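You operate a simulated robot arm through the tools that you are given. There is no shell and no other tool. Be economical: measure what you need, move in short steps, check, and stop when the job is done.

You are at the controls of a simulated robot arm. One attempt, no reset.

Task
Test the blue 7 SEC damper in the lid jig and sort it GOOD or FAULT.
Fine: latch it in, lift the lid by hand, drop it once; 4 to 12 seconds goes in the GOOD tray, else the FAULT tray; lever back to HOLD, latch left free. Set down upright: what you pick out.

The check looks at the end state, three seconds after you hand in, the way a careful person would. Anything else that was tipped, shoved, dropped, spilled or broken makes it a failure. Lids that push on must go on centred and level and be pressed home; caps that screw on are set level and turned clockwise until they are tight.

Robot
A 7-joint arm with a two-finger parallel gripper on a trunk, on a base that drives. Base frame: it is fixed to the floor where the robot stands at the start and does not move with it; the origin is under the middle of the robot, x ahead of it, y to its left, z up; the surface under the hand at the start is at about z = 0.812. Units: m, degrees, N and s.
Its first joint turns from -166.0 to 166.0 degrees. Places, roughly: damper latch [0.6, 0.1, 0.8]; damper well of the lid jig [0.6, 0, 0.8]; fall display [0.6, 0.4, 0.8]; jig lid [0.8, 0.3, 0.9]; jig switch [0.5, 0.1, 0.7]; link key [0.5, 0.3, 0.8]; release lever [0.5, 0.2, 0.9]; s fault [0.6, -0.2, 0.8]; s good [0.6, -0.1, 0.8]; seat heat knob [0.5, 0.2, 0.7]; up key [0.5, 0.3, 0.8]. Payload 1.57 kg.
The tool frame sits at the grasp point between the pads (the TCP): z along the fingers, y along the line on which they close. The tips reach 0.03 m beyond it. The gripper opens to 0.08 m. The fingers are 0.017 m wide and 0.012 m thick; the gripper's body (0.04 by 0.082 m) begins 0.08 m behind the TCP.
Orientation is that of the tool frame in the base frame, as a unit quaternion [x, y, z, w]. With the fingers straight down and closing along the base's y, the tool's x points along the base's -x, its y along +y and its z along -z.

Tools
- The arm moves only by the tool arm_command. Its argument "steps" is a list of rows, each a list of 3 entries, a list of its own where there are three numbers: the shift along the base's x, y, z in units of 20 mm (1.0 is 20 mm), then the turn, a rotation vector about the base's x, y, z in units of 8 degrees (1.0 is 8 degrees), then the closure, from 0 (fully open) to 1 (shut). In form: [[[tx, ty, tz], [wx, wy, wz], grip], ...]. A call has 1 to 20 rows; each row shifts and turns the commanded pose from where the row before left it. A call with a number of a shift or a turn outside -1 to 1 is refused whole. Each row takes 0.2 s and may step no farther than 0.05 m and 8.6 degrees from the row before; otherwise, or with a gripper value out of range, the whole call is refused. Where a pose cannot be reached the arm comes as near as it can. A force on the tool above 90 N (or 10 N above the force at the start of the call, whichever is more), or a blocked arm, ends the call early, and 0.2 s more pass. The fingers move at their own pace (about 0.153 m/s each) and stop on an object; they squeeze with about 25 N. The grip force told is the motor's: it shows also when the fingers shut on nothing. Time passes only in rows, and 0.2 s behind the last, so rows that do not move let the fingers close. The reply holds the time, the measured pose of the TCP, the force on the tool along the base axes, the opening and the grip force, in the units named above and with some noise, with the torque about the TCP (base axes, N m) and any sound that the robot's microphone picked up, and new pictures: "views" is both (left out), scene, wrist or none.
- Cameras (640 x 400 px; columns grow to the right, rows downward): "scene" is now at [-0.0084, 0.1864, 1.3916]; the picture's right is [-0.03, -1.00, 0.00], its down [-0.34, 0.01, -0.94] and it looks along [0.94, -0.03, -0.34] (base axes); focal length 214 px, centre (320, 200). "wrist" rides on the gripper at [0.072, -0.007, -0.122] in the tool frame; the picture's right is [0.09, 1.00, 0.00], its down [-0.84, 0.08, -0.54] and it looks along [-0.54, 0.05, 0.84] (tool axes); focal length 238 px, centre (320, 200). There is no depth. A picture from a camera that has moved, and an enlarged one, comes with that camera's place and axes in the base frame and with its lens.
- roll_base(legs): drives the robot by 1 to 6 legs, each [ahead, left, turn to the left] in m, m and degrees, along the robot's own axes; the way and the turn of a leg run together, so that a leg with both is an arc; at most 1.5 m and 180 degrees a leg. The arm and the cameras ride along, it lands a little off, and it stops where it bumps. It gives what a move gives, and a new picture of the scene camera.
- turn_head(pan, tilt): turns the head with the scene camera to pan (to the left, within 143 degrees either way) and tilt (down, from -29 to 69), counted from straight ahead of the robot. It gives what a move gives, and a new picture of the scene camera.
- enlarge(camera, box): a new picture of the part [left, top, right, bottom] of that camera's present view, enlarged. It takes no simulated time.
- finish_job(): hands the job in; it is judged then, once.

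Go step by step. Nothing tells you exact positions but the pictures and the camera data: compare them with the known pose of the tool, close in by small moves and look again before you grip or let go. The budget is 120 turns and 260 pictures, counting those below and the enlarged ones. Unless the task says otherwise, let go and move clear before handing in, and close with one line.

The tools are called by a JSON object that holds its "fn" and its "kwargs". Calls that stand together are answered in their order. arm_command: Moves the arm, as the interface text tells. Its arguments: {"type":"object","properties":{"steps":{"type":"array"},"views":{"type":"string","enum":["both","scene","wrist","none"]}},"required":["steps"]} The other tools are called the same way: roll_base (legs) drives the base; turn_head (pan, tilt) turns the head that bears the scene camera; enlarge (camera, box) takes an enlarged picture of a part of a camera's view; finish_job () hands the job in.

At the start:

```text
time_s: 0.0
ee_pos: [0.5507, 0.0004, 1.4773]
tool_rot: [-0.001, 1.0, 0.0, 0.0]
ft_force: [0.3, 0.6, 0.3]
moment: [0.0, -0.01, 0.01]
grip_width: 0.0801
gripper_force: 0.0
robot x, y, heading: [-0.0011, -0.002, 0.1]
head pan, tilt: [-1.7, 19.9]
```

scene: 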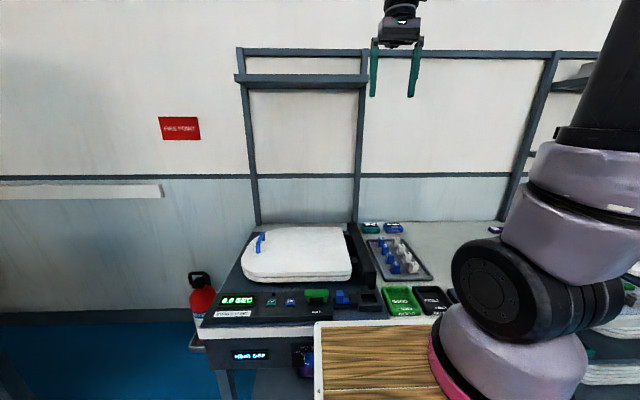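
wrist: 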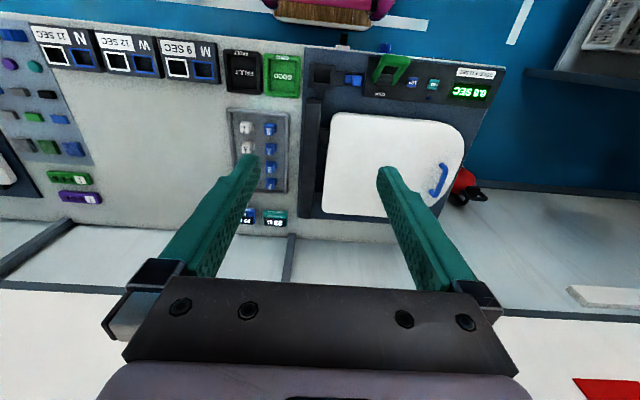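

I see the jig with a white lid to the left, its console in front, and a tray of dampers to the right of it. I'll enlarge the views to read labels.

{"fn": "enlarge", "kwargs": {"camera": "scene", "box": [200, 210, 460, 372]}}

{"fn": "enlarge", "kwargs": {"camera": "wrist", "box": [220, 30, 520, 230]}}

```text
2.46 times, centred on (330, 291) of scene
camera zoom: at [-0.0084, 0.1864, 1.3916], right [-0.03, -1.0, 0.0], down [-0.34, 0.01, -0.94], along [0.94, -0.03, -0.34], focal length 528 px, centre (295, -24)
```

zoom: 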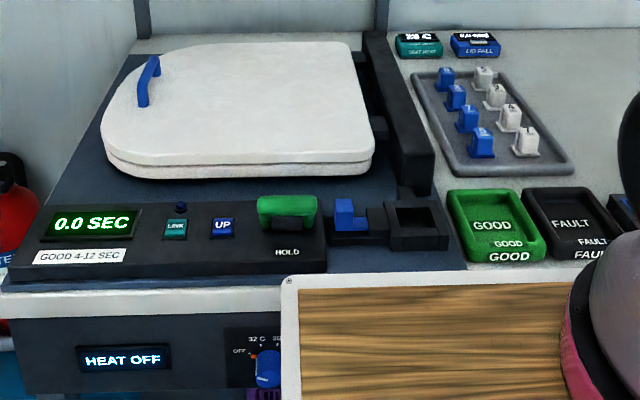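

```text
2.00 times, centred on (370, 130) of wrist
camera zoom: at [0.4795, -0.0053, 1.5997], right [-0.09, 1.0, 0.0], down [0.84, 0.08, 0.54], along [0.54, 0.05, -0.84], focal length 477 px, centre (220, 340)
```

zoom: 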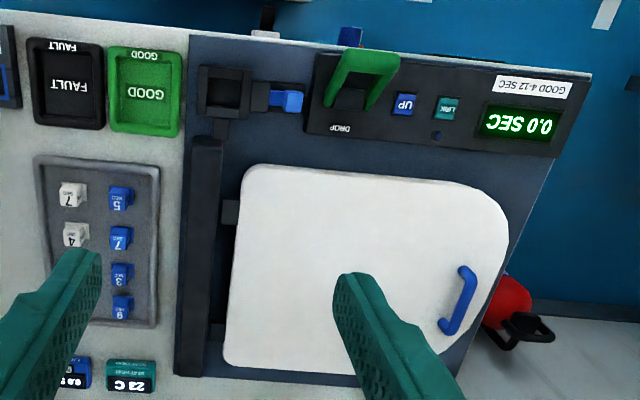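

Blue dampers sit in a row around y≈-0.146, x 0.70–0.86. I'll bring the hand lower over the near end of that tray to read the labels.

{"fn": "arm_command", "kwargs": {"steps": [[[0.4, -0.35, -1], [0, 0, 0], 0], [[0.4, -0.35, -1], [0, 0, 0], 0], [[0.4, -0.35, -1], [0, 0, 0], 0], [[0.4, -0.35, -1], [0, 0, 0], 0], [[0.4, -0.35, -1], [0, 0, 0], 0], [[0.4, -0.35, -1], [0, 0, 0], 0], [[0.4, -0.35, -1], [0, 0, 0], 0], [[0.4, -0.35, -1], [0, 0, 0], 0], [[0.4, -0.35, -1], [0, 0, 0], 0], [[0.4, -0.35, -1], [0, 0, 0], 0], [[0.4, -0.35, -1], [0, 0, 0], 0], [[0.4, -0.35, -1], [0, 0, 0], 0], [[0.4, -0.35, -1], [0, 0, 0], 0], [[0.4, -0.35, -1], [0, 0, 0], 0], [[0.4, -0.35, -1], [0, 0, 0], 0], [[0.4, -0.35, -1], [0, 0, 0], 0], [[0.4, -0.35, -1], [0, 0, 0], 0], [[0.4, -0.35, -1], [0, 0, 0], 0], [[0.4, -0.35, -1], [0, 0, 0], 0], [[0.4, -0.35, -1], [0, 0, 0], 0]]}}

```text
time_s: 4.2
ee_pos: [0.7105, -0.1386, 1.0786]
tool_rot: [0.0, 1.0, 0.0, 0.002]
ft_force: [-0.2, -0.1, -0.1]
moment: [-0.06, -0.01, 0.03]
grip_width: 0.0801
gripper_force: 0.1
robot x, y, heading: [-0.0018, -0.0008, -0.1]
head pan, tilt: [-1.7, 19.9]
camera scene: at [-0.0088, 0.1865, 1.3916], right [-0.03, -1.0, 0.0], down [-0.34, 0.01, -0.94], along [0.94, -0.03, -0.34], focal length 214 px, centre (320, 200)
camera wrist: at [0.6386, -0.1441, 1.2003], right [-0.09, 1.0, 0.0], down [0.84, 0.08, 0.54], along [0.54, 0.05, -0.84], focal length 238 px, centre (320, 200)
```

scene: 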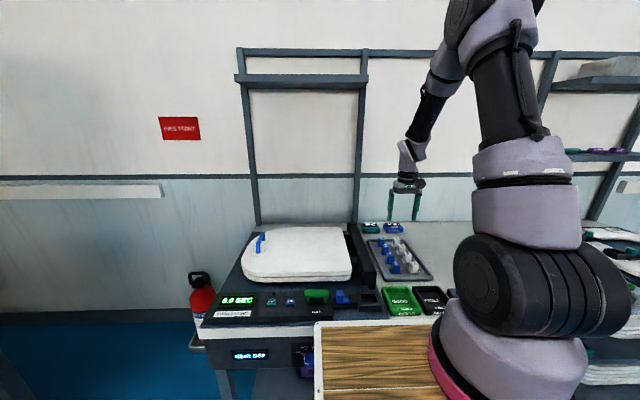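
wrist: 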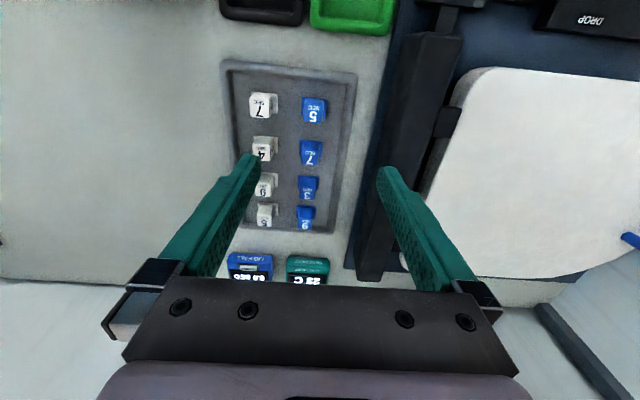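

{"fn": "enlarge", "kwargs": {"camera": "wrist", "box": [220, 60, 380, 160]}}

{"fn": "enlarge", "kwargs": {"camera": "wrist", "box": [220, 140, 380, 240]}}

{"fn": "enlarge", "kwargs": {"camera": "scene", "box": [350, 215, 450, 278]}}

```text
4.00 times, centred on (300, 110) of wrist
camera zoom: at [0.6386, -0.1441, 1.2003], right [-0.09, 1.0, 0.0], down [0.84, 0.08, 0.54], along [0.54, 0.05, -0.84], focal length 953 px, centre (400, 560)
```

zoom: 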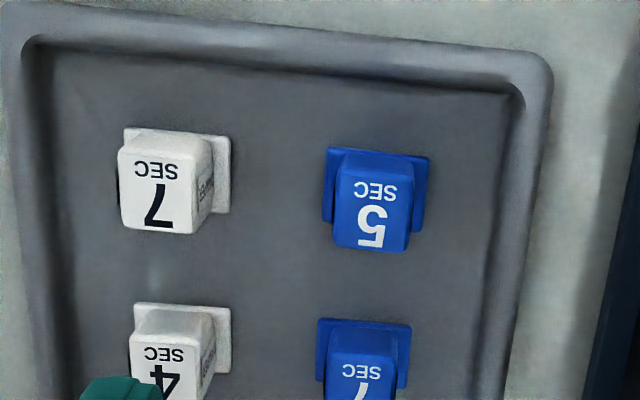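

```text
4.00 times, centred on (300, 190) of wrist
camera zoom: at [0.6386, -0.1441, 1.2003], right [-0.09, 1.0, 0.0], down [0.84, 0.08, 0.54], along [0.54, 0.05, -0.84], focal length 953 px, centre (400, 240)
```

zoom: 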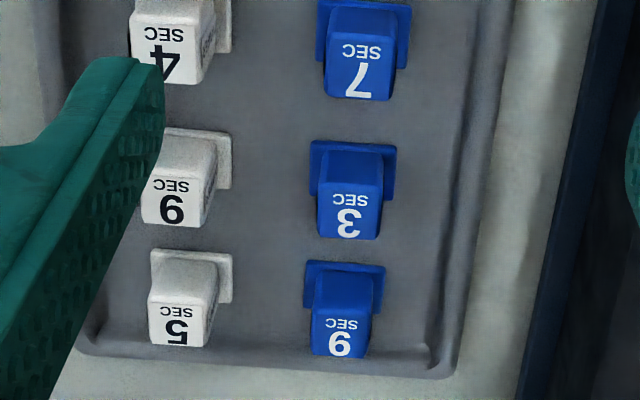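

```text
6.35 times, centred on (400, 246) of scene
camera zoom: at [-0.0088, 0.1865, 1.3916], right [-0.03, -1.0, 0.0], down [-0.34, 0.01, -0.94], along [0.94, -0.03, -0.34], focal length 1362 px, centre (-188, -95)
```

zoom: 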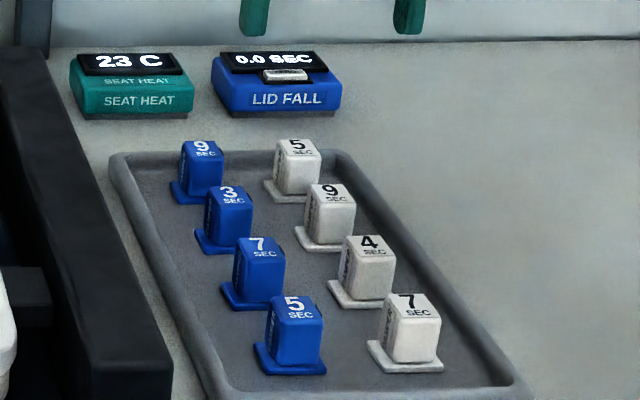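

The blue 7 SEC is second from the front, top at about [0.786, -0.147, 0.85]. Before gripping, I'll look closely at the well, latch and lever.

{"fn": "arm_command", "kwargs": {"steps": [[[-1, 1, 0], [0, 0, 0], 0], [[-1, 1, 0], [0, 0, 0], 0], [[-1, 1, 0], [0, 0, 0], 0], [[-1, 1, 0], [0, 0, 0], 0], [[-1, 1, 0], [0, 0, 0], 0], [[-1, 1, 0], [0, 0, 0], 0], [[-1, 1, -0.5], [0, 0, 0], 0], [[-1, 1, -0.5], [0, 0, 0], 0], [[-1, 0.5, -1], [0, 0, 0], 0], [[0, 0, -1], [0, 0, 0], 0], [[0, 0, 0], [0, 0, 0], 0]], "views": "wrist"}}

{"fn": "enlarge", "kwargs": {"camera": "wrist", "box": [200, 20, 520, 220]}}

{"fn": "enlarge", "kwargs": {"camera": "scene", "box": [210, 270, 450, 380]}}

```text
time_s: 6.6
ee_pos: [0.5316, 0.0302, 1.0178]
tool_rot: [0.0, 1.0, 0.0, 0.0]
ft_force: [0.1, 0.0, 0.0]
moment: [0.01, -0.01, -0.03]
grip_width: 0.08
gripper_force: 0.0
robot x, y, heading: [-0.0004, 0.0026, 0.4]
head pan, tilt: [-1.7, 19.9]
camera wrist: at [0.4595, 0.0248, 1.1389], right [-0.09, 1.0, 0.0], down [0.84, 0.08, 0.54], along [0.54, 0.05, -0.84], focal length 238 px, centre (320, 200)
```

wrist: 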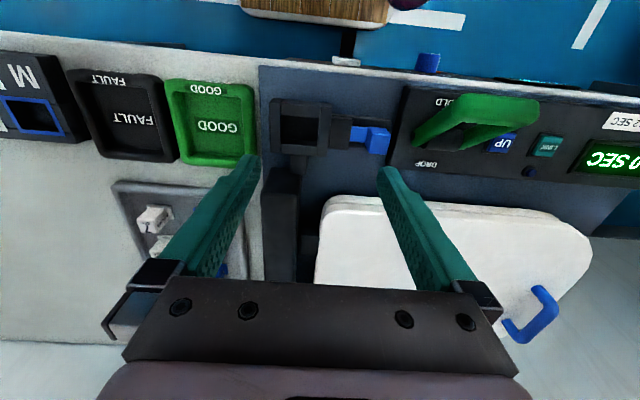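

```text
2.00 times, centred on (360, 120) of wrist
camera zoom: at [0.4595, 0.0248, 1.1389], right [-0.09, 1.0, 0.0], down [0.84, 0.08, 0.54], along [0.54, 0.05, -0.84], focal length 477 px, centre (240, 360)
```

zoom: 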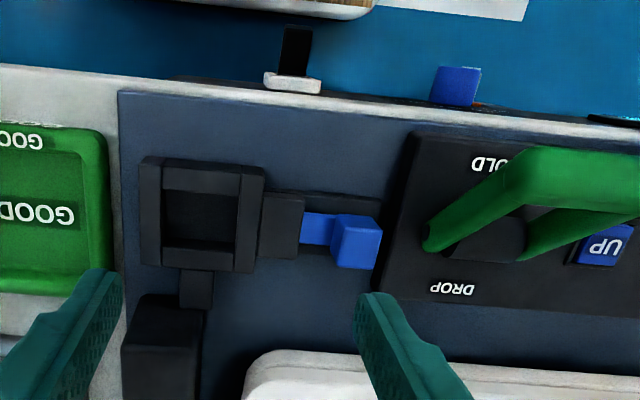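

```text
2.67 times, centred on (330, 325) of scene
camera zoom: at [-0.0085, 0.1864, 1.3916], right [-0.03, -1.0, 0.0], down [-0.34, 0.01, -0.94], along [0.94, -0.03, -0.34], focal length 572 px, centre (293, -133)
```

zoom: 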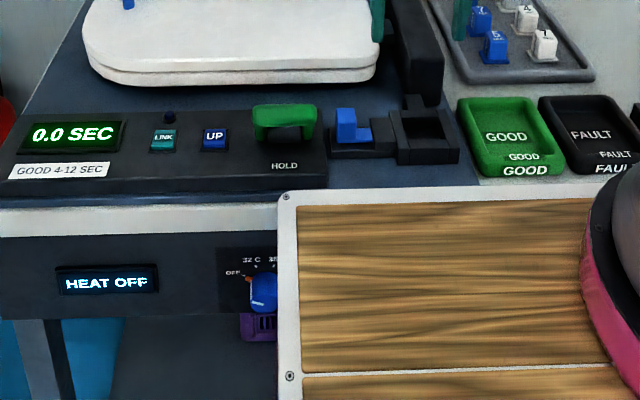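

The well is at about [0.545, 0.010], with its rim near 0.85, and the latch bolt slides along y toward it. Lever is at HOLD. Next I hover over the blue 7.

{"fn": "arm_command", "kwargs": {"steps": [[[0.98, -0.68, 0.5], [0, 0, 0], 0], [[0.98, -0.68, 0.5], [0, 0, 0], 0], [[0.98, -0.68, 0], [0, 0, 0], 0], [[0.98, -0.68, 0], [0, 0, 0], 0], [[0.98, -0.68, 0], [0, 0, 0], 0], [[0.98, -0.68, 0], [0, 0, 0], 0], [[0.98, -0.68, 0], [0, 0, 0], 0], [[0.98, -0.68, 0], [0, 0, 0], 0], [[0.98, -0.68, 0], [0, 0, 0], 0], [[0.98, -0.68, 0], [0, 0, 0], 0.1], [[0.98, -0.68, -1], [0, 0, 0], 0.25], [[0.98, -0.68, -1], [0, 0, 0], 0.3], [[0.98, -0.68, -1], [0, 0, 0], 0.3], [[0, 0, -1], [0, 0, 0], 0.3], [[0, 0, -1], [0, 0, 0], 0.3], [[0, 0, 0], [0, 0, 0], 0.3]]}}

{"fn": "enlarge", "kwargs": {"camera": "wrist", "box": [220, 100, 420, 225]}}

{"fn": "enlarge", "kwargs": {"camera": "scene", "box": [350, 200, 450, 278]}}

```text
time_s: 10.0
ee_pos: [0.7871, -0.1454, 0.9396]
tool_rot: [0.001, 1.0, 0.0, 0.0]
ft_force: [0.0, 0.6, -1.0]
moment: [-0.02, 0.03, 0.0]
grip_width: 0.056
gripper_force: 0.1
robot x, y, heading: [-0.001, 0.0005, 0.0]
head pan, tilt: [-1.7, 19.9]
camera scene: at [-0.0085, 0.1864, 1.3916], right [-0.03, -1.0, 0.0], down [-0.34, 0.01, -0.94], along [0.94, -0.03, -0.34], focal length 214 px, centre (320, 200)
camera wrist: at [0.7152, -0.1522, 1.0612], right [-0.09, 1.0, 0.0], down [0.84, 0.08, 0.54], along [0.54, 0.05, -0.84], focal length 238 px, centre (320, 200)
```

scene: 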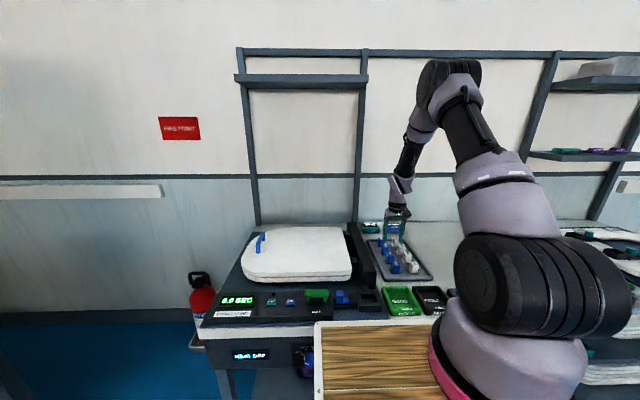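
wrist: 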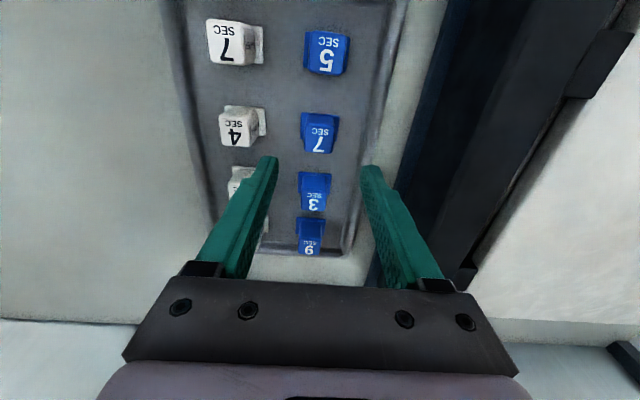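

```text
3.20 times, centred on (320, 162) of wrist
camera zoom: at [0.7152, -0.1522, 1.0612], right [-0.09, 1.0, 0.0], down [0.84, 0.08, 0.54], along [0.54, 0.05, -0.84], focal length 763 px, centre (320, 320)
```

zoom: 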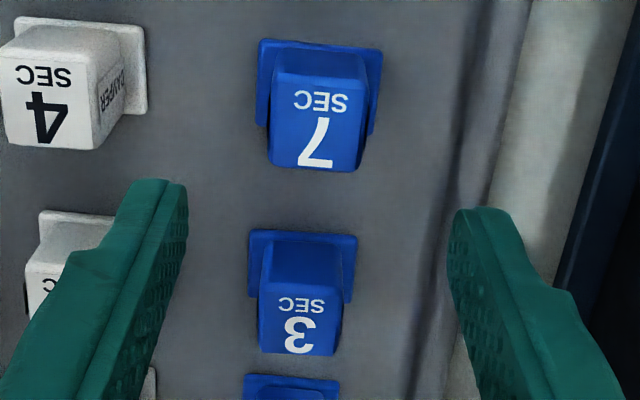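

```text
5.13 times, centred on (400, 239) of scene
camera zoom: at [-0.0085, 0.1864, 1.3916], right [-0.03, -1.0, 0.0], down [-0.34, 0.01, -0.94], along [0.94, -0.03, -0.34], focal length 1100 px, centre (-90, -0)
```

zoom: 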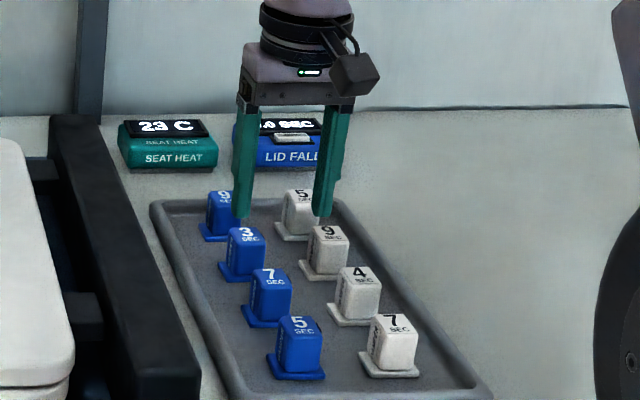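

The hand is lined up over the 7; I descend and grip only the top centimetre so the tips stay clear of the well walls later.

{"fn": "arm_command", "kwargs": {"steps": [[[0, -0.03, -0.93], [0, 0, 0], 0.3], [[0, 0, -0.93], [0, 0, 0], 0.3], [[0, 0, -0.93], [0, 0, 0], 0.3], [[0, 0, -0.93], [0, 0, 0], 0.3], [[0, 0, 0], [0, 0, 0], 0.3]], "views": "none"}}

{"fn": "enlarge", "kwargs": {"camera": "scene", "box": [360, 215, 430, 265]}}

{"fn": "enlarge", "kwargs": {"camera": "wrist", "box": [220, 100, 420, 225]}}

```text
time_s: 11.2
ee_pos: [0.7868, -0.1474, 0.8643]
tool_rot: [0.0, 1.0, 0.0, 0.0]
ft_force: [-0.4, -0.1, -0.1]
moment: [0.01, 0.03, -0.04]
grip_width: 0.056
gripper_force: 0.1
robot x, y, heading: [-0.001, -0.002, 0.1]
head pan, tilt: [-1.7, 19.9]
```

```text
8.00 times, centred on (395, 240) of scene
camera zoom: at [-0.0085, 0.1864, 1.3916], right [-0.03, -1.0, 0.0], down [-0.34, 0.01, -0.94], along [0.94, -0.03, -0.34], focal length 1716 px, centre (-280, -120)
```

zoom: 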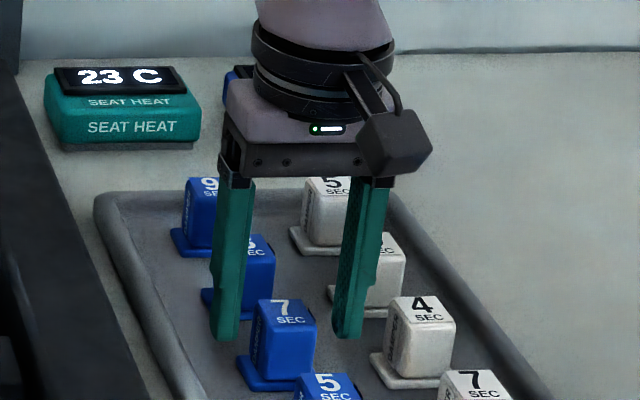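

```text
3.20 times, centred on (320, 162) of wrist
camera zoom: at [0.7152, -0.1533, 0.9853], right [-0.09, 1.0, 0.0], down [0.84, 0.08, 0.54], along [0.54, 0.05, -0.84], focal length 763 px, centre (320, 320)
```

zoom: 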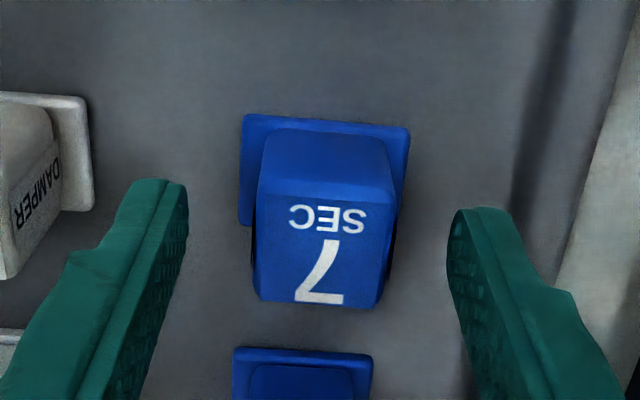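

Aligned in x and y; I raise 6 mm for a shallower grip, then close.

{"fn": "arm_command", "kwargs": {"steps": [[[0, 0, 0.3], [0, 0, 0], 0.3], [[0, 0, 0], [0, 0, 0], 0.5], [[0, 0, 0], [0, 0, 0], 0.7], [[0, 0, 0], [0, 0, 0], 0.9], [[0, 0, 0], [0, 0, 0], 0.9], [[0, 0, 1], [0, 0, 0], 0.9], [[0, 0, 1], [0, 0, 0], 0.9], [[0, 0, 1], [0, 0, 0], 0.9]]}}

{"fn": "enlarge", "kwargs": {"camera": "wrist", "box": [220, 100, 420, 225]}}

{"fn": "enlarge", "kwargs": {"camera": "scene", "box": [360, 200, 430, 250]}}

```text
time_s: 13.0
ee_pos: [0.7843, -0.1459, 0.9297]
tool_rot: [0.0, 1.0, -0.001, -0.001]
ft_force: [0.0, 0.6, -1.5]
moment: [0.03, 0.02, 0.03]
grip_width: 0.0271
gripper_force: 25.0
robot x, y, heading: [0.0018, 0.003, -0.1]
head pan, tilt: [-1.7, 19.9]
camera scene: at [-0.0081, 0.1863, 1.3916], right [-0.03, -1.0, 0.0], down [-0.34, 0.01, -0.94], along [0.94, -0.03, -0.34], focal length 214 px, centre (320, 200)
camera wrist: at [0.7144, -0.1524, 1.0517], right [-0.09, 1.0, 0.0], down [0.84, 0.08, 0.54], along [0.54, 0.05, -0.84], focal length 238 px, centre (320, 200)
```

scene: 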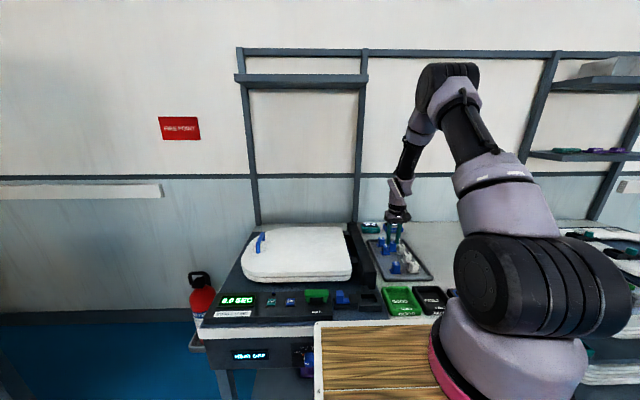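
wrist: 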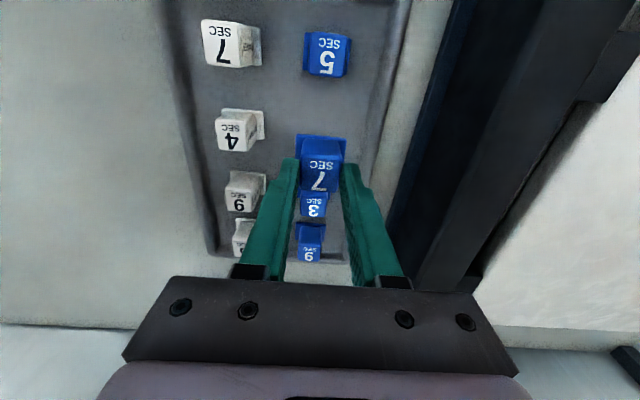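

```text
3.20 times, centred on (320, 162) of wrist
camera zoom: at [0.7144, -0.1524, 1.0517], right [-0.09, 1.0, 0.0], down [0.84, 0.08, 0.54], along [0.54, 0.05, -0.84], focal length 763 px, centre (320, 320)
```

zoom: 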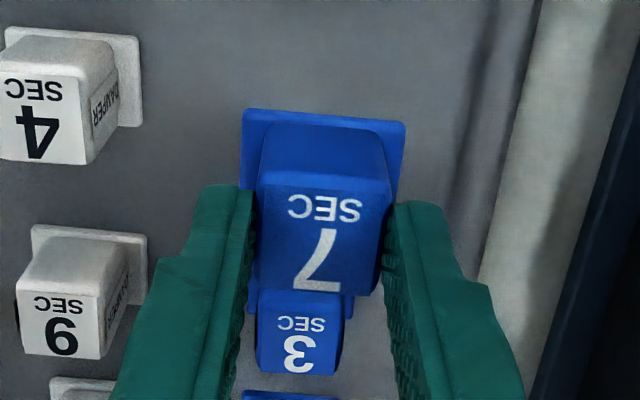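

```text
8.00 times, centred on (395, 225) of scene
camera zoom: at [-0.0081, 0.1863, 1.3916], right [-0.03, -1.0, 0.0], down [-0.34, 0.01, -0.94], along [0.94, -0.03, -0.34], focal length 1716 px, centre (-280, 0)
```

zoom: 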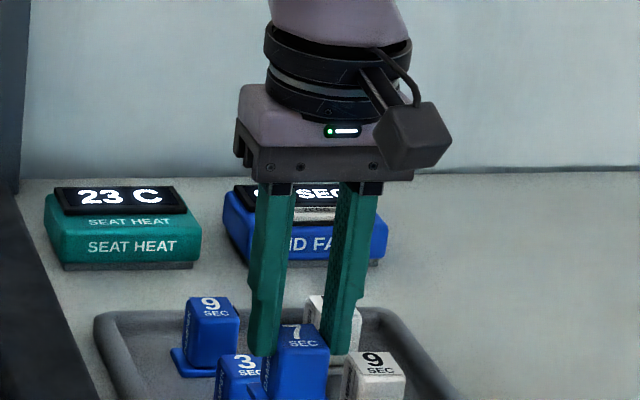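

The damper is held level. I lift and carry it over the well.

{"fn": "arm_command", "kwargs": {"steps": [[[0, 0, 1], [0, 0, 0], 0.9], [[0, 0, 1], [0, 0, 0], 0.9], [[-1, 0.65, 0], [0, 0, 0], 0.9], [[-1, 0.65, 0], [0, 0, 0], 0.9], [[-1, 0.65, 0], [0, 0, 0], 0.9], [[-1, 0.65, 0], [0, 0, 0], 0.9], [[-1, 0.65, 0], [0, 0, 0], 0.9], [[-1, 0.65, 0], [0, 0, 0], 0.9], [[-1, 0.65, 0], [0, 0, 0], 0.9], [[-1, 0.65, 0], [0, 0, 0], 0.9], [[-1, 0.65, 0], [0, 0, 0], 0.9], [[-1, 0.65, 0], [0, 0, 0], 0.9], [[-1, 0.65, -0.5], [0, 0, 0], 0.9], [[-1, 0.65, -1], [0, 0, 0], 0.9], [[0, 0, 0], [0, 0, 0], 0.9]]}}

{"fn": "enlarge", "kwargs": {"camera": "wrist", "box": [200, 50, 440, 200]}}

{"fn": "enlarge", "kwargs": {"camera": "scene", "box": [310, 260, 430, 335]}}

```text
time_s: 16.2
ee_pos: [0.5449, 0.0095, 0.9385]
tool_rot: [0.0, 1.0, 0.001, 0.0]
ft_force: [-0.4, 0.3, 0.4]
moment: [0.0, 0.05, 0.01]
grip_width: 0.0269
gripper_force: 25.3
robot x, y, heading: [0.0009, 0.003, -0.1]
head pan, tilt: [-1.7, 19.9]
camera scene: at [-0.0084, 0.1864, 1.3916], right [-0.03, -1.0, 0.0], down [-0.34, 0.01, -0.94], along [0.94, -0.03, -0.34], focal length 214 px, centre (320, 200)
camera wrist: at [0.4742, 0.0033, 1.0601], right [-0.09, 1.0, 0.0], down [0.84, 0.08, 0.54], along [0.54, 0.05, -0.84], focal length 238 px, centre (320, 200)
```

scene: 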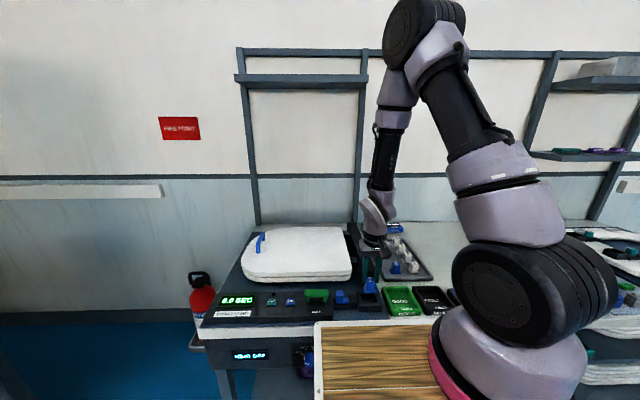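
wrist: 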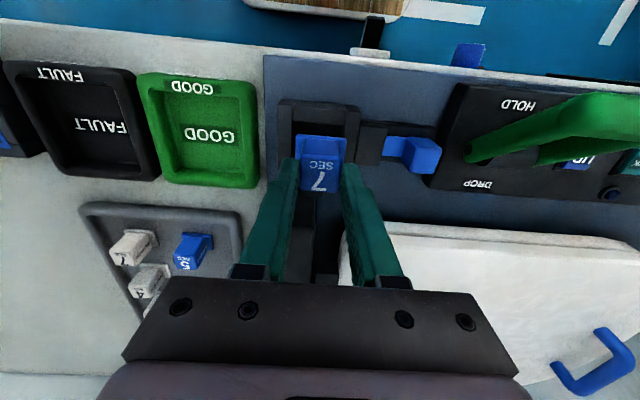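

```text
2.67 times, centred on (320, 125) of wrist
camera zoom: at [0.4742, 0.0033, 1.0601], right [-0.09, 1.0, 0.0], down [0.84, 0.08, 0.54], along [0.54, 0.05, -0.84], focal length 636 px, centre (320, 400)
```

zoom: 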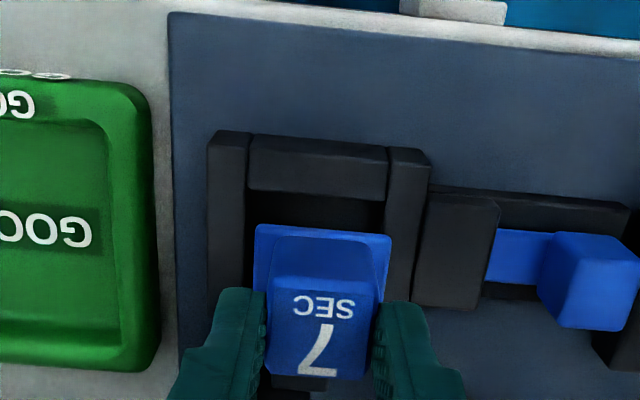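

```text
5.33 times, centred on (370, 298) of scene
camera zoom: at [-0.0084, 0.1864, 1.3916], right [-0.03, -1.0, 0.0], down [-0.34, 0.01, -0.94], along [0.94, -0.03, -0.34], focal length 1144 px, centre (53, -320)
```

zoom: 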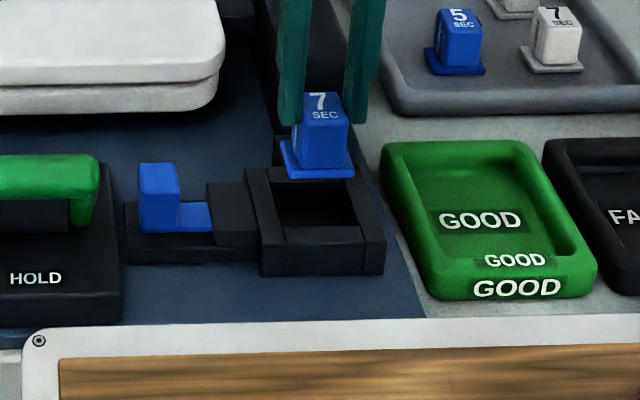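

The flange sits about 1–2 mm off the well centre (0.545, 0.0075). I nudge and go down halfway, then look again.

{"fn": "arm_command", "kwargs": {"steps": [[[-0.05, -0.08, -0.6], [0, 0, 0], 0.9], [[0, 0, -0.6], [0, 0, 0], 0.9], [[0, 0, 0], [0, 0, 0], 0.9]], "views": "none"}}

{"fn": "enlarge", "kwargs": {"camera": "wrist", "box": [240, 60, 400, 160]}}

{"fn": "enlarge", "kwargs": {"camera": "scene", "box": [330, 270, 410, 320]}}

```text
time_s: 17.0
ee_pos: [0.5449, 0.008, 0.9148]
tool_rot: [0.0, 1.0, 0.0, 0.0]
ft_force: [-0.1, 0.5, -0.6]
moment: [-0.01, 0.02, -0.01]
grip_width: 0.0272
gripper_force: 25.3
robot x, y, heading: [-0.0, -0.0002, 0.1]
head pan, tilt: [-1.7, 19.9]
```

```text
4.00 times, centred on (320, 110) of wrist
camera zoom: at [0.4736, 0.0015, 1.0359], right [-0.09, 1.0, 0.0], down [0.84, 0.08, 0.54], along [0.54, 0.05, -0.84], focal length 953 px, centre (320, 560)
```

zoom: 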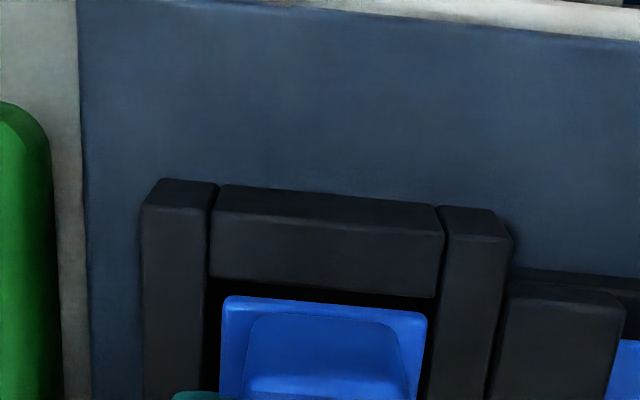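

```text
8.00 times, centred on (370, 295) of scene
camera zoom: at [-0.0085, 0.1864, 1.3916], right [-0.03, -1.0, 0.0], down [-0.34, 0.01, -0.94], along [0.94, -0.03, -0.34], focal length 1716 px, centre (-80, -560)
```

zoom: 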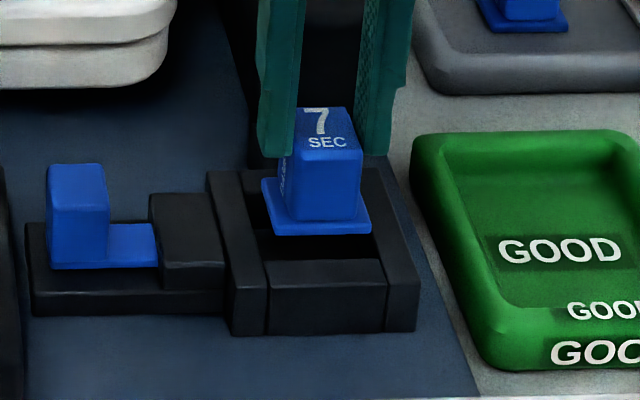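

My readings of the well's fore-aft extent disagree, so I back off sideways to view the well unobstructed and measure it.

{"fn": "arm_command", "kwargs": {"steps": [[[0, 0, 1], [0, 0, 0], 0.9], [[0, -1, 1], [0, 0, 0], 0.9], [[0, -1, 0], [0, 0, 0], 0.9], [[0, -1, 0], [0, 0, 0], 0.9], [[0, -1, 0], [0, 0, 0], 0.9], [[0, 0, 0], [0, 0, 0], 0.9]], "views": "none"}}

{"fn": "enlarge", "kwargs": {"camera": "wrist", "box": [340, 60, 500, 160]}}

{"fn": "enlarge", "kwargs": {"camera": "scene", "box": [330, 270, 410, 320]}}

{"fn": "enlarge", "kwargs": {"camera": "wrist", "box": [240, 100, 400, 200]}}

```text
time_s: 18.4
ee_pos: [0.5448, -0.0718, 0.954]
tool_rot: [0.0, 1.0, 0.0, 0.0]
ft_force: [-0.2, 0.2, -0.1]
moment: [0.0, 0.02, 0.01]
grip_width: 0.0271
gripper_force: 25.3
robot x, y, heading: [-0.0007, -0.0015, -0.0]
head pan, tilt: [-1.7, 19.9]
```

```text
4.00 times, centred on (420, 110) of wrist
camera zoom: at [0.4728, -0.0785, 1.0772], right [-0.09, 1.0, 0.0], down [0.84, 0.08, 0.54], along [0.54, 0.05, -0.84], focal length 953 px, centre (-80, 560)
```

zoom: 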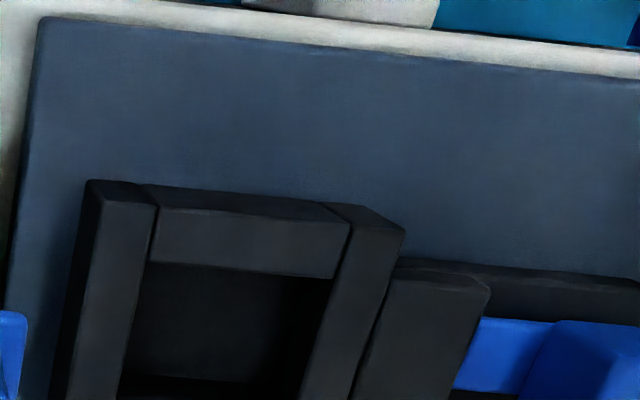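

```text
8.00 times, centred on (370, 295) of scene
camera zoom: at [-0.0084, 0.1864, 1.3916], right [-0.03, -1.0, 0.0], down [-0.34, 0.01, -0.94], along [0.94, -0.03, -0.34], focal length 1716 px, centre (-80, -560)
```

zoom: 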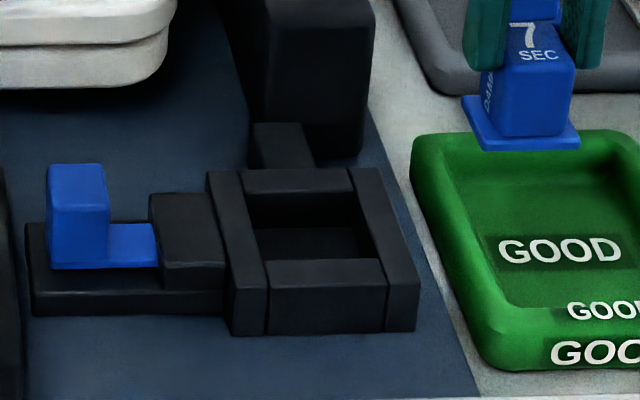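

```text
4.00 times, centred on (320, 150) of wrist
camera zoom: at [0.4728, -0.0785, 1.0772], right [-0.09, 1.0, 0.0], down [0.84, 0.08, 0.54], along [0.54, 0.05, -0.84], focal length 953 px, centre (320, 400)
```

zoom: 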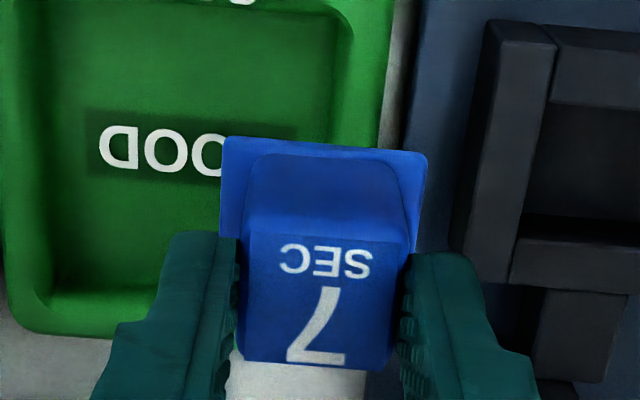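

Now it is clear: the well is rectangular, about 35 mm (x) by 46 mm (y), centred at about (0.5495, 0.0065), and the flange is about 30 by 38 mm. I return over it with that correction.

{"fn": "arm_command", "kwargs": {"steps": [[[0.285, 0.98, 0], [0, 0, 0], 0.9], [[0, 0.98, 0], [0, 0, 0], 0.9], [[0, 0.98, 0], [0, 0, 0], 0.9], [[0, 0.98, 0], [0, 0, 0], 0.9], [[0, 0, -0.8], [0, 0, 0], 0.9], [[0, 0, -0.8], [0, 0, 0], 0.9], [[0, 0, -0.8], [0, 0, 0], 0.9], [[0, 0, 0], [0, 0, 0], 0.9]], "views": "none"}}

{"fn": "enlarge", "kwargs": {"camera": "wrist", "box": [240, 60, 400, 160]}}

{"fn": "enlarge", "kwargs": {"camera": "scene", "box": [330, 270, 410, 320]}}

```text
time_s: 20.2
ee_pos: [0.5513, 0.0056, 0.9053]
tool_rot: [0.0, 1.0, -0.001, 0.0]
ft_force: [0.3, -0.3, -0.8]
moment: [-0.03, -0.03, -0.02]
grip_width: 0.0268
gripper_force: 25.7
robot x, y, heading: [0.0029, 0.0035, 0.2]
head pan, tilt: [-1.7, 19.9]
```

```text
4.00 times, centred on (320, 110) of wrist
camera zoom: at [0.4796, -0.001, 1.0287], right [-0.09, 1.0, 0.0], down [0.84, 0.08, 0.54], along [0.54, 0.05, -0.84], focal length 953 px, centre (320, 560)
```

zoom: 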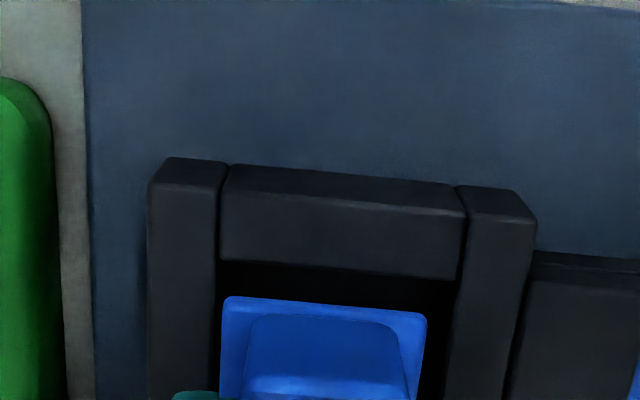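

```text
8.00 times, centred on (370, 295) of scene
camera zoom: at [-0.0085, 0.1864, 1.3916], right [-0.03, -1.0, 0.0], down [-0.34, 0.01, -0.94], along [0.94, -0.03, -0.34], focal length 1716 px, centre (-80, -560)
```

zoom: 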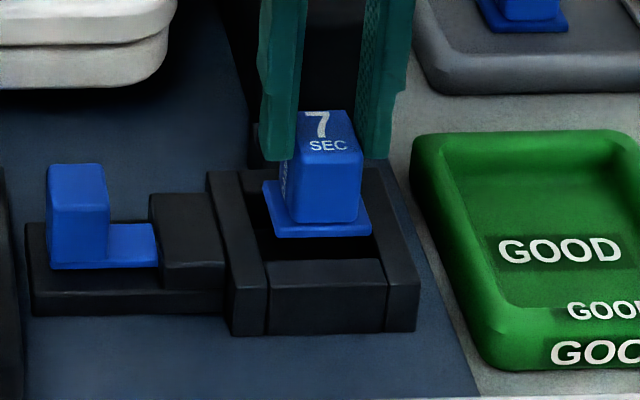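

The near gap is about 2.5 mm; shifting 2 mm to +y centres it. Lowering into the well in small steps.

{"fn": "arm_command", "kwargs": {"steps": [[[0, 0.1, -0.2], [0, 0, 0], 0.9], [[0, 0, -0.3], [0, 0, 0], 0.9], [[0, 0, -0.3], [0, 0, 0], 0.9], [[0, 0, -0.3], [0, 0, 0], 0.9], [[0, 0, 0], [0, 0, 0], 0.9]], "views": "none"}}

{"fn": "enlarge", "kwargs": {"camera": "wrist", "box": [240, 80, 400, 180]}}

{"fn": "enlarge", "kwargs": {"camera": "scene", "box": [330, 270, 410, 320]}}

```text
time_s: 21.4
ee_pos: [0.5515, 0.0086, 0.8861]
tool_rot: [0.001, 1.0, 0.0, 0.0]
ft_force: [0.8, 0.5, -1.0]
moment: [-0.03, 0.0, -0.03]
grip_width: 0.0271
gripper_force: 24.3
robot x, y, heading: [-0.0026, -0.0013, -0.1]
head pan, tilt: [-1.7, 19.9]
```

```text
4.00 times, centred on (320, 130) of wrist
camera zoom: at [0.4788, 0.0023, 1.0076], right [-0.09, 1.0, 0.0], down [0.84, 0.08, 0.54], along [0.54, 0.05, -0.84], focal length 953 px, centre (320, 480)
```

zoom: 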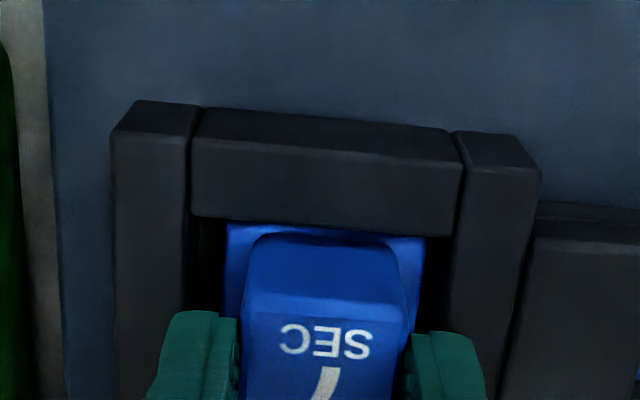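

```text
8.00 times, centred on (370, 295) of scene
camera zoom: at [-0.0084, 0.1864, 1.3916], right [-0.03, -1.0, 0.0], down [-0.34, 0.01, -0.94], along [0.94, -0.03, -0.34], focal length 1716 px, centre (-80, -560)
```

zoom: 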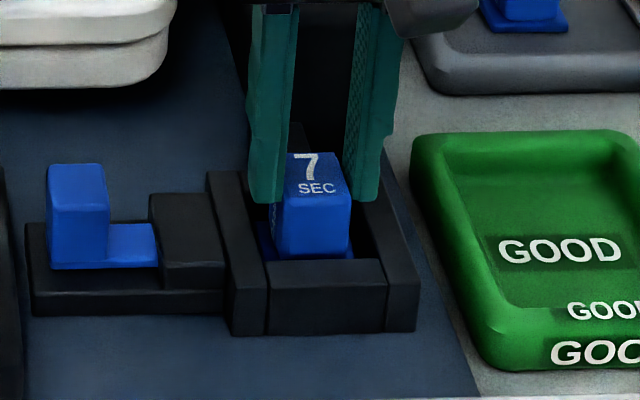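

It is entering cleanly with no contact. I continue down to the floor, watching the force.

{"fn": "arm_command", "kwargs": {"steps": [[[0, -0.02, -0.2], [0, 0, 0], 0.9], [[0, 0, -0.2], [0, 0, 0], 0.9], [[0, 0, -0.1], [0, 0, 0], 0.9], [[0, 0, 0], [0, 0, 0], 0.9]], "views": "none"}}

{"fn": "enlarge", "kwargs": {"camera": "scene", "box": [330, 270, 410, 320]}}

```text
time_s: 22.4
ee_pos: [0.5501, 0.0086, 0.876]
tool_rot: [0.0, 1.0, 0.002, 0.001]
ft_force: [1.2, -0.6, 24.2]
moment: [-0.07, -0.06, 0.01]
grip_width: 0.0269
gripper_force: 25.2
robot x, y, heading: [-0.004, 0.0008, 0.0]
head pan, tilt: [-1.7, 19.9]
```

```text
8.00 times, centred on (370, 295) of scene
camera zoom: at [-0.009, 0.1864, 1.3916], right [-0.03, -1.0, 0.0], down [-0.34, 0.01, -0.94], along [0.94, -0.03, -0.34], focal length 1716 px, centre (-80, -560)
```

zoom: 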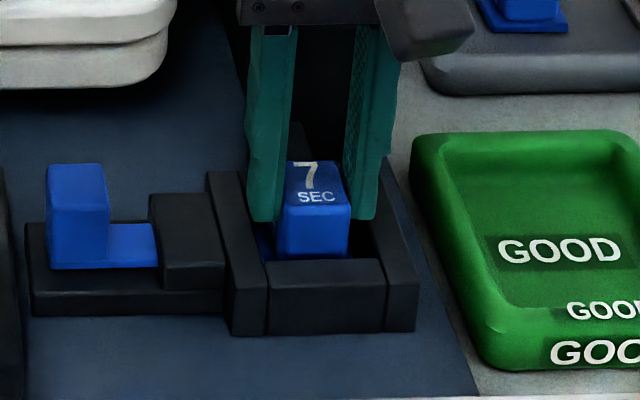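

Contact: the damper is at the floor of the well. I open a little and withdraw straight up, then look.

{"fn": "arm_command", "kwargs": {"steps": [[[0, 0, 0.05], [0, 0, 0], 0.7], [[0, 0, 0], [0, 0, 0], 0.4], [[0, 0, 0], [0, 0, 0], 0.4], [[0, 0, 1], [0, 0, 0], 0.4], [[0, 0, 1], [0, 0, 0], 0.4], [[0, 0, 1], [0, 0, 0], 0.4], [[0, 0, 0], [0, 0, 0], 0.4]], "views": "wrist"}}

{"fn": "enlarge", "kwargs": {"camera": "scene", "box": [330, 270, 410, 320]}}

{"fn": "enlarge", "kwargs": {"camera": "wrist", "box": [260, 80, 420, 180]}}

```text
time_s: 24.0
ee_pos: [0.5505, 0.0087, 0.9352]
tool_rot: [0.0, 1.0, 0.0, 0.0]
ft_force: [0.6, 0.3, 0.3]
moment: [-0.01, 0.0, -0.01]
grip_width: 0.0476
gripper_force: 0.1
robot x, y, heading: [0.002, -0.0027, 0.0]
head pan, tilt: [-1.7, 19.9]
camera wrist: at [0.479, 0.0018, 1.0579], right [-0.09, 1.0, 0.0], down [0.84, 0.08, 0.54], along [0.54, 0.05, -0.84], focal length 238 px, centre (320, 200)
```

wrist: 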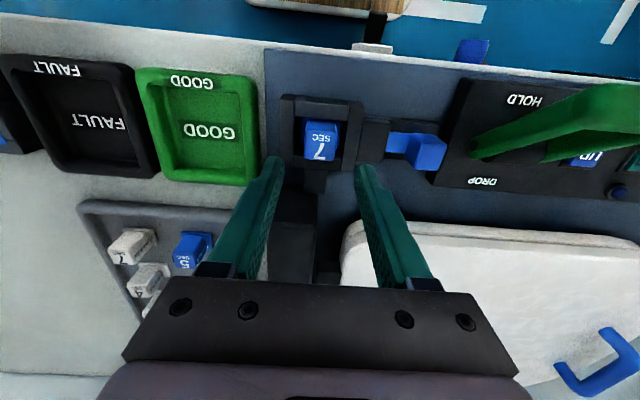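

```text
8.00 times, centred on (370, 295) of scene
camera zoom: at [-0.0083, 0.1864, 1.3916], right [-0.03, -1.0, 0.0], down [-0.34, 0.01, -0.94], along [0.94, -0.03, -0.34], focal length 1716 px, centre (-80, -560)
```

zoom: 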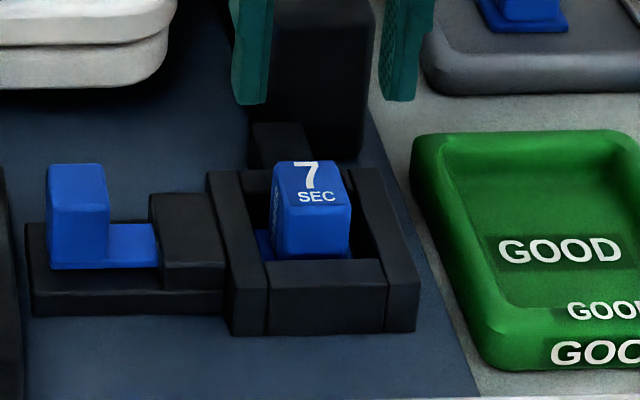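

```text
4.00 times, centred on (340, 130) of wrist
camera zoom: at [0.479, 0.0018, 1.0579], right [-0.09, 1.0, 0.0], down [0.84, 0.08, 0.54], along [0.54, 0.05, -0.84], focal length 953 px, centre (240, 480)
```

zoom: 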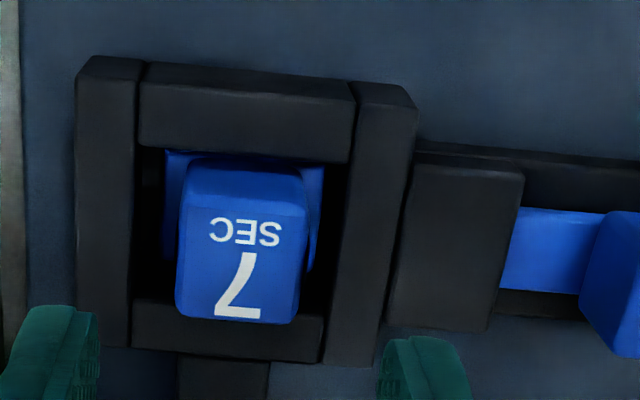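

The damper stands in the well. Now the latch: I'll turn the hand 90° so the fingers close along x and straddle the blue post at about [0.54, 0.10, 0.87].

{"fn": "arm_command", "kwargs": {"steps": [[[0, 0, 1], [0, 0, -1], 0.4], [[0, 0.4, 1], [0, 0, -1], 0.4], [[0, 0.4, 0.5], [0, 0, -1], 0.4], [[0, 0.4, 0], [0, 0, -1], 0.4], [[0, 0.4, 0], [0, 0, -1], 0.4], [[0, 0.4, 0], [0, 0, -1], 0.4], [[0, 0.4, 0], [0, 0, -1], 0.4], [[0, 0.4, 0], [0, 0, -1], 0.4], [[-0.1, 0.4, 0], [0, 0, -1], 0.4], [[-0.2, 0.4, 0], [0, 0, -1], 0.4], [[-0.2, 0.6, 0], [0, 0, -1], 0.4], [[0, 0.4, 0], [0, 0, -0.25], 0.4], [[0, 0, 0], [0, 0, 0], 0.4]]}}

{"fn": "enlarge", "kwargs": {"camera": "scene", "box": [310, 260, 410, 322]}}

```text
time_s: 26.8
ee_pos: [0.5411, 0.0993, 0.986]
tool_rot: [0.708, 0.706, 0.001, 0.001]
ft_force: [-0.1, -0.3, 0.4]
moment: [0.01, 0.0, -0.01]
grip_width: 0.0482
gripper_force: 0.1
robot x, y, heading: [-0.0013, 0.0001, -0.1]
head pan, tilt: [-1.7, 19.9]
camera scene: at [-0.0084, 0.1864, 1.3916], right [-0.03, -1.0, 0.0], down [-0.34, 0.01, -0.94], along [0.94, -0.03, -0.34], focal length 214 px, centre (320, 200)
camera wrist: at [0.5345, 0.172, 1.1086], right [1.0, 0.09, 0.0], down [0.08, -0.84, 0.54], along [0.05, -0.54, -0.84], focal length 238 px, centre (320, 200)
```

scene: 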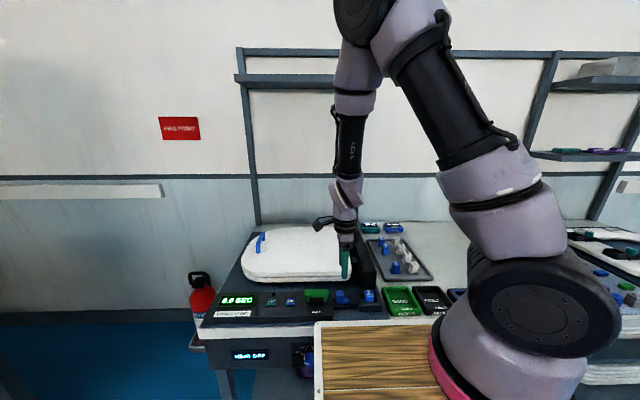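
wrist: 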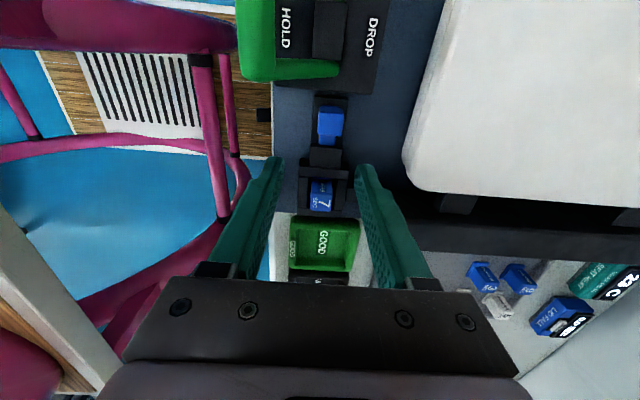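

```text
6.40 times, centred on (360, 291) of scene
camera zoom: at [-0.0084, 0.1864, 1.3916], right [-0.03, -1.0, 0.0], down [-0.34, 0.01, -0.94], along [0.94, -0.03, -0.34], focal length 1373 px, centre (64, -382)
```

zoom: 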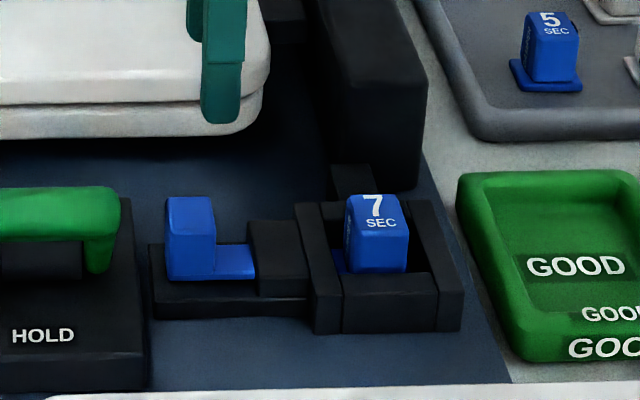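

{"fn": "enlarge", "kwargs": {"camera": "wrist", "box": [270, 80, 398, 160]}}

```text
5.00 times, centred on (334, 120) of wrist
camera zoom: at [0.5345, 0.172, 1.1086], right [1.0, 0.09, 0.0], down [0.08, -0.84, 0.54], along [0.05, -0.54, -0.84], focal length 1192 px, centre (250, 600)
```

zoom: 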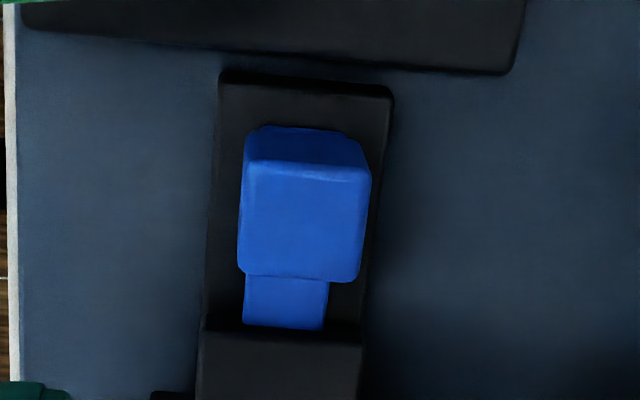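

Post centre is about [0.551, 0.107], 25 mm square. I descend around it.

{"fn": "arm_command", "kwargs": {"steps": [[[0.5, 0.35, -0.5], [0, 0, 0], 0.4], [[0, 0, -1], [0, 0, 0], 0.4], [[0, 0, -1], [0, 0, 0], 0.4], [[0, 0, -1], [0, 0, 0], 0.4], [[0, 0, -1], [0, 0, 0], 0.4], [[0, 0, -0.75], [0, 0, 0], 0.4], [[0, 0, 0], [0, 0, 0], 0.4]], "views": "wrist"}}

{"fn": "enlarge", "kwargs": {"camera": "scene", "box": [310, 260, 410, 322]}}

```text
time_s: 28.4
ee_pos: [0.5494, 0.1071, 0.8814]
tool_rot: [0.707, 0.707, 0.0, 0.0]
ft_force: [0.4, -1.4, 0.0]
moment: [0.0, 0.01, -0.01]
grip_width: 0.048
gripper_force: 0.2
robot x, y, heading: [-0.0004, -0.0006, 0.1]
head pan, tilt: [-1.7, 19.9]
camera wrist: at [0.5435, 0.1797, 1.0032], right [1.0, 0.09, 0.0], down [0.08, -0.84, 0.54], along [0.05, -0.54, -0.84], focal length 238 px, centre (320, 200)
```

wrist: 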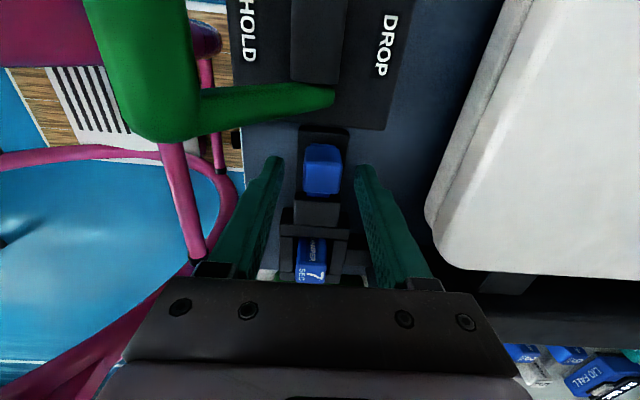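

```text
6.40 times, centred on (360, 291) of scene
camera zoom: at [-0.0085, 0.1864, 1.3916], right [-0.03, -1.0, 0.0], down [-0.34, 0.01, -0.94], along [0.94, -0.03, -0.34], focal length 1373 px, centre (64, -382)
```

zoom: 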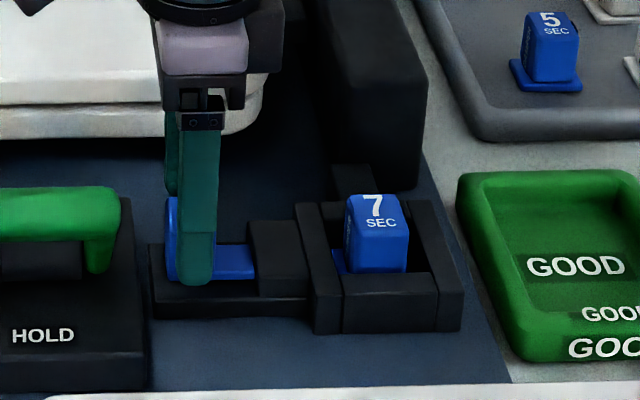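

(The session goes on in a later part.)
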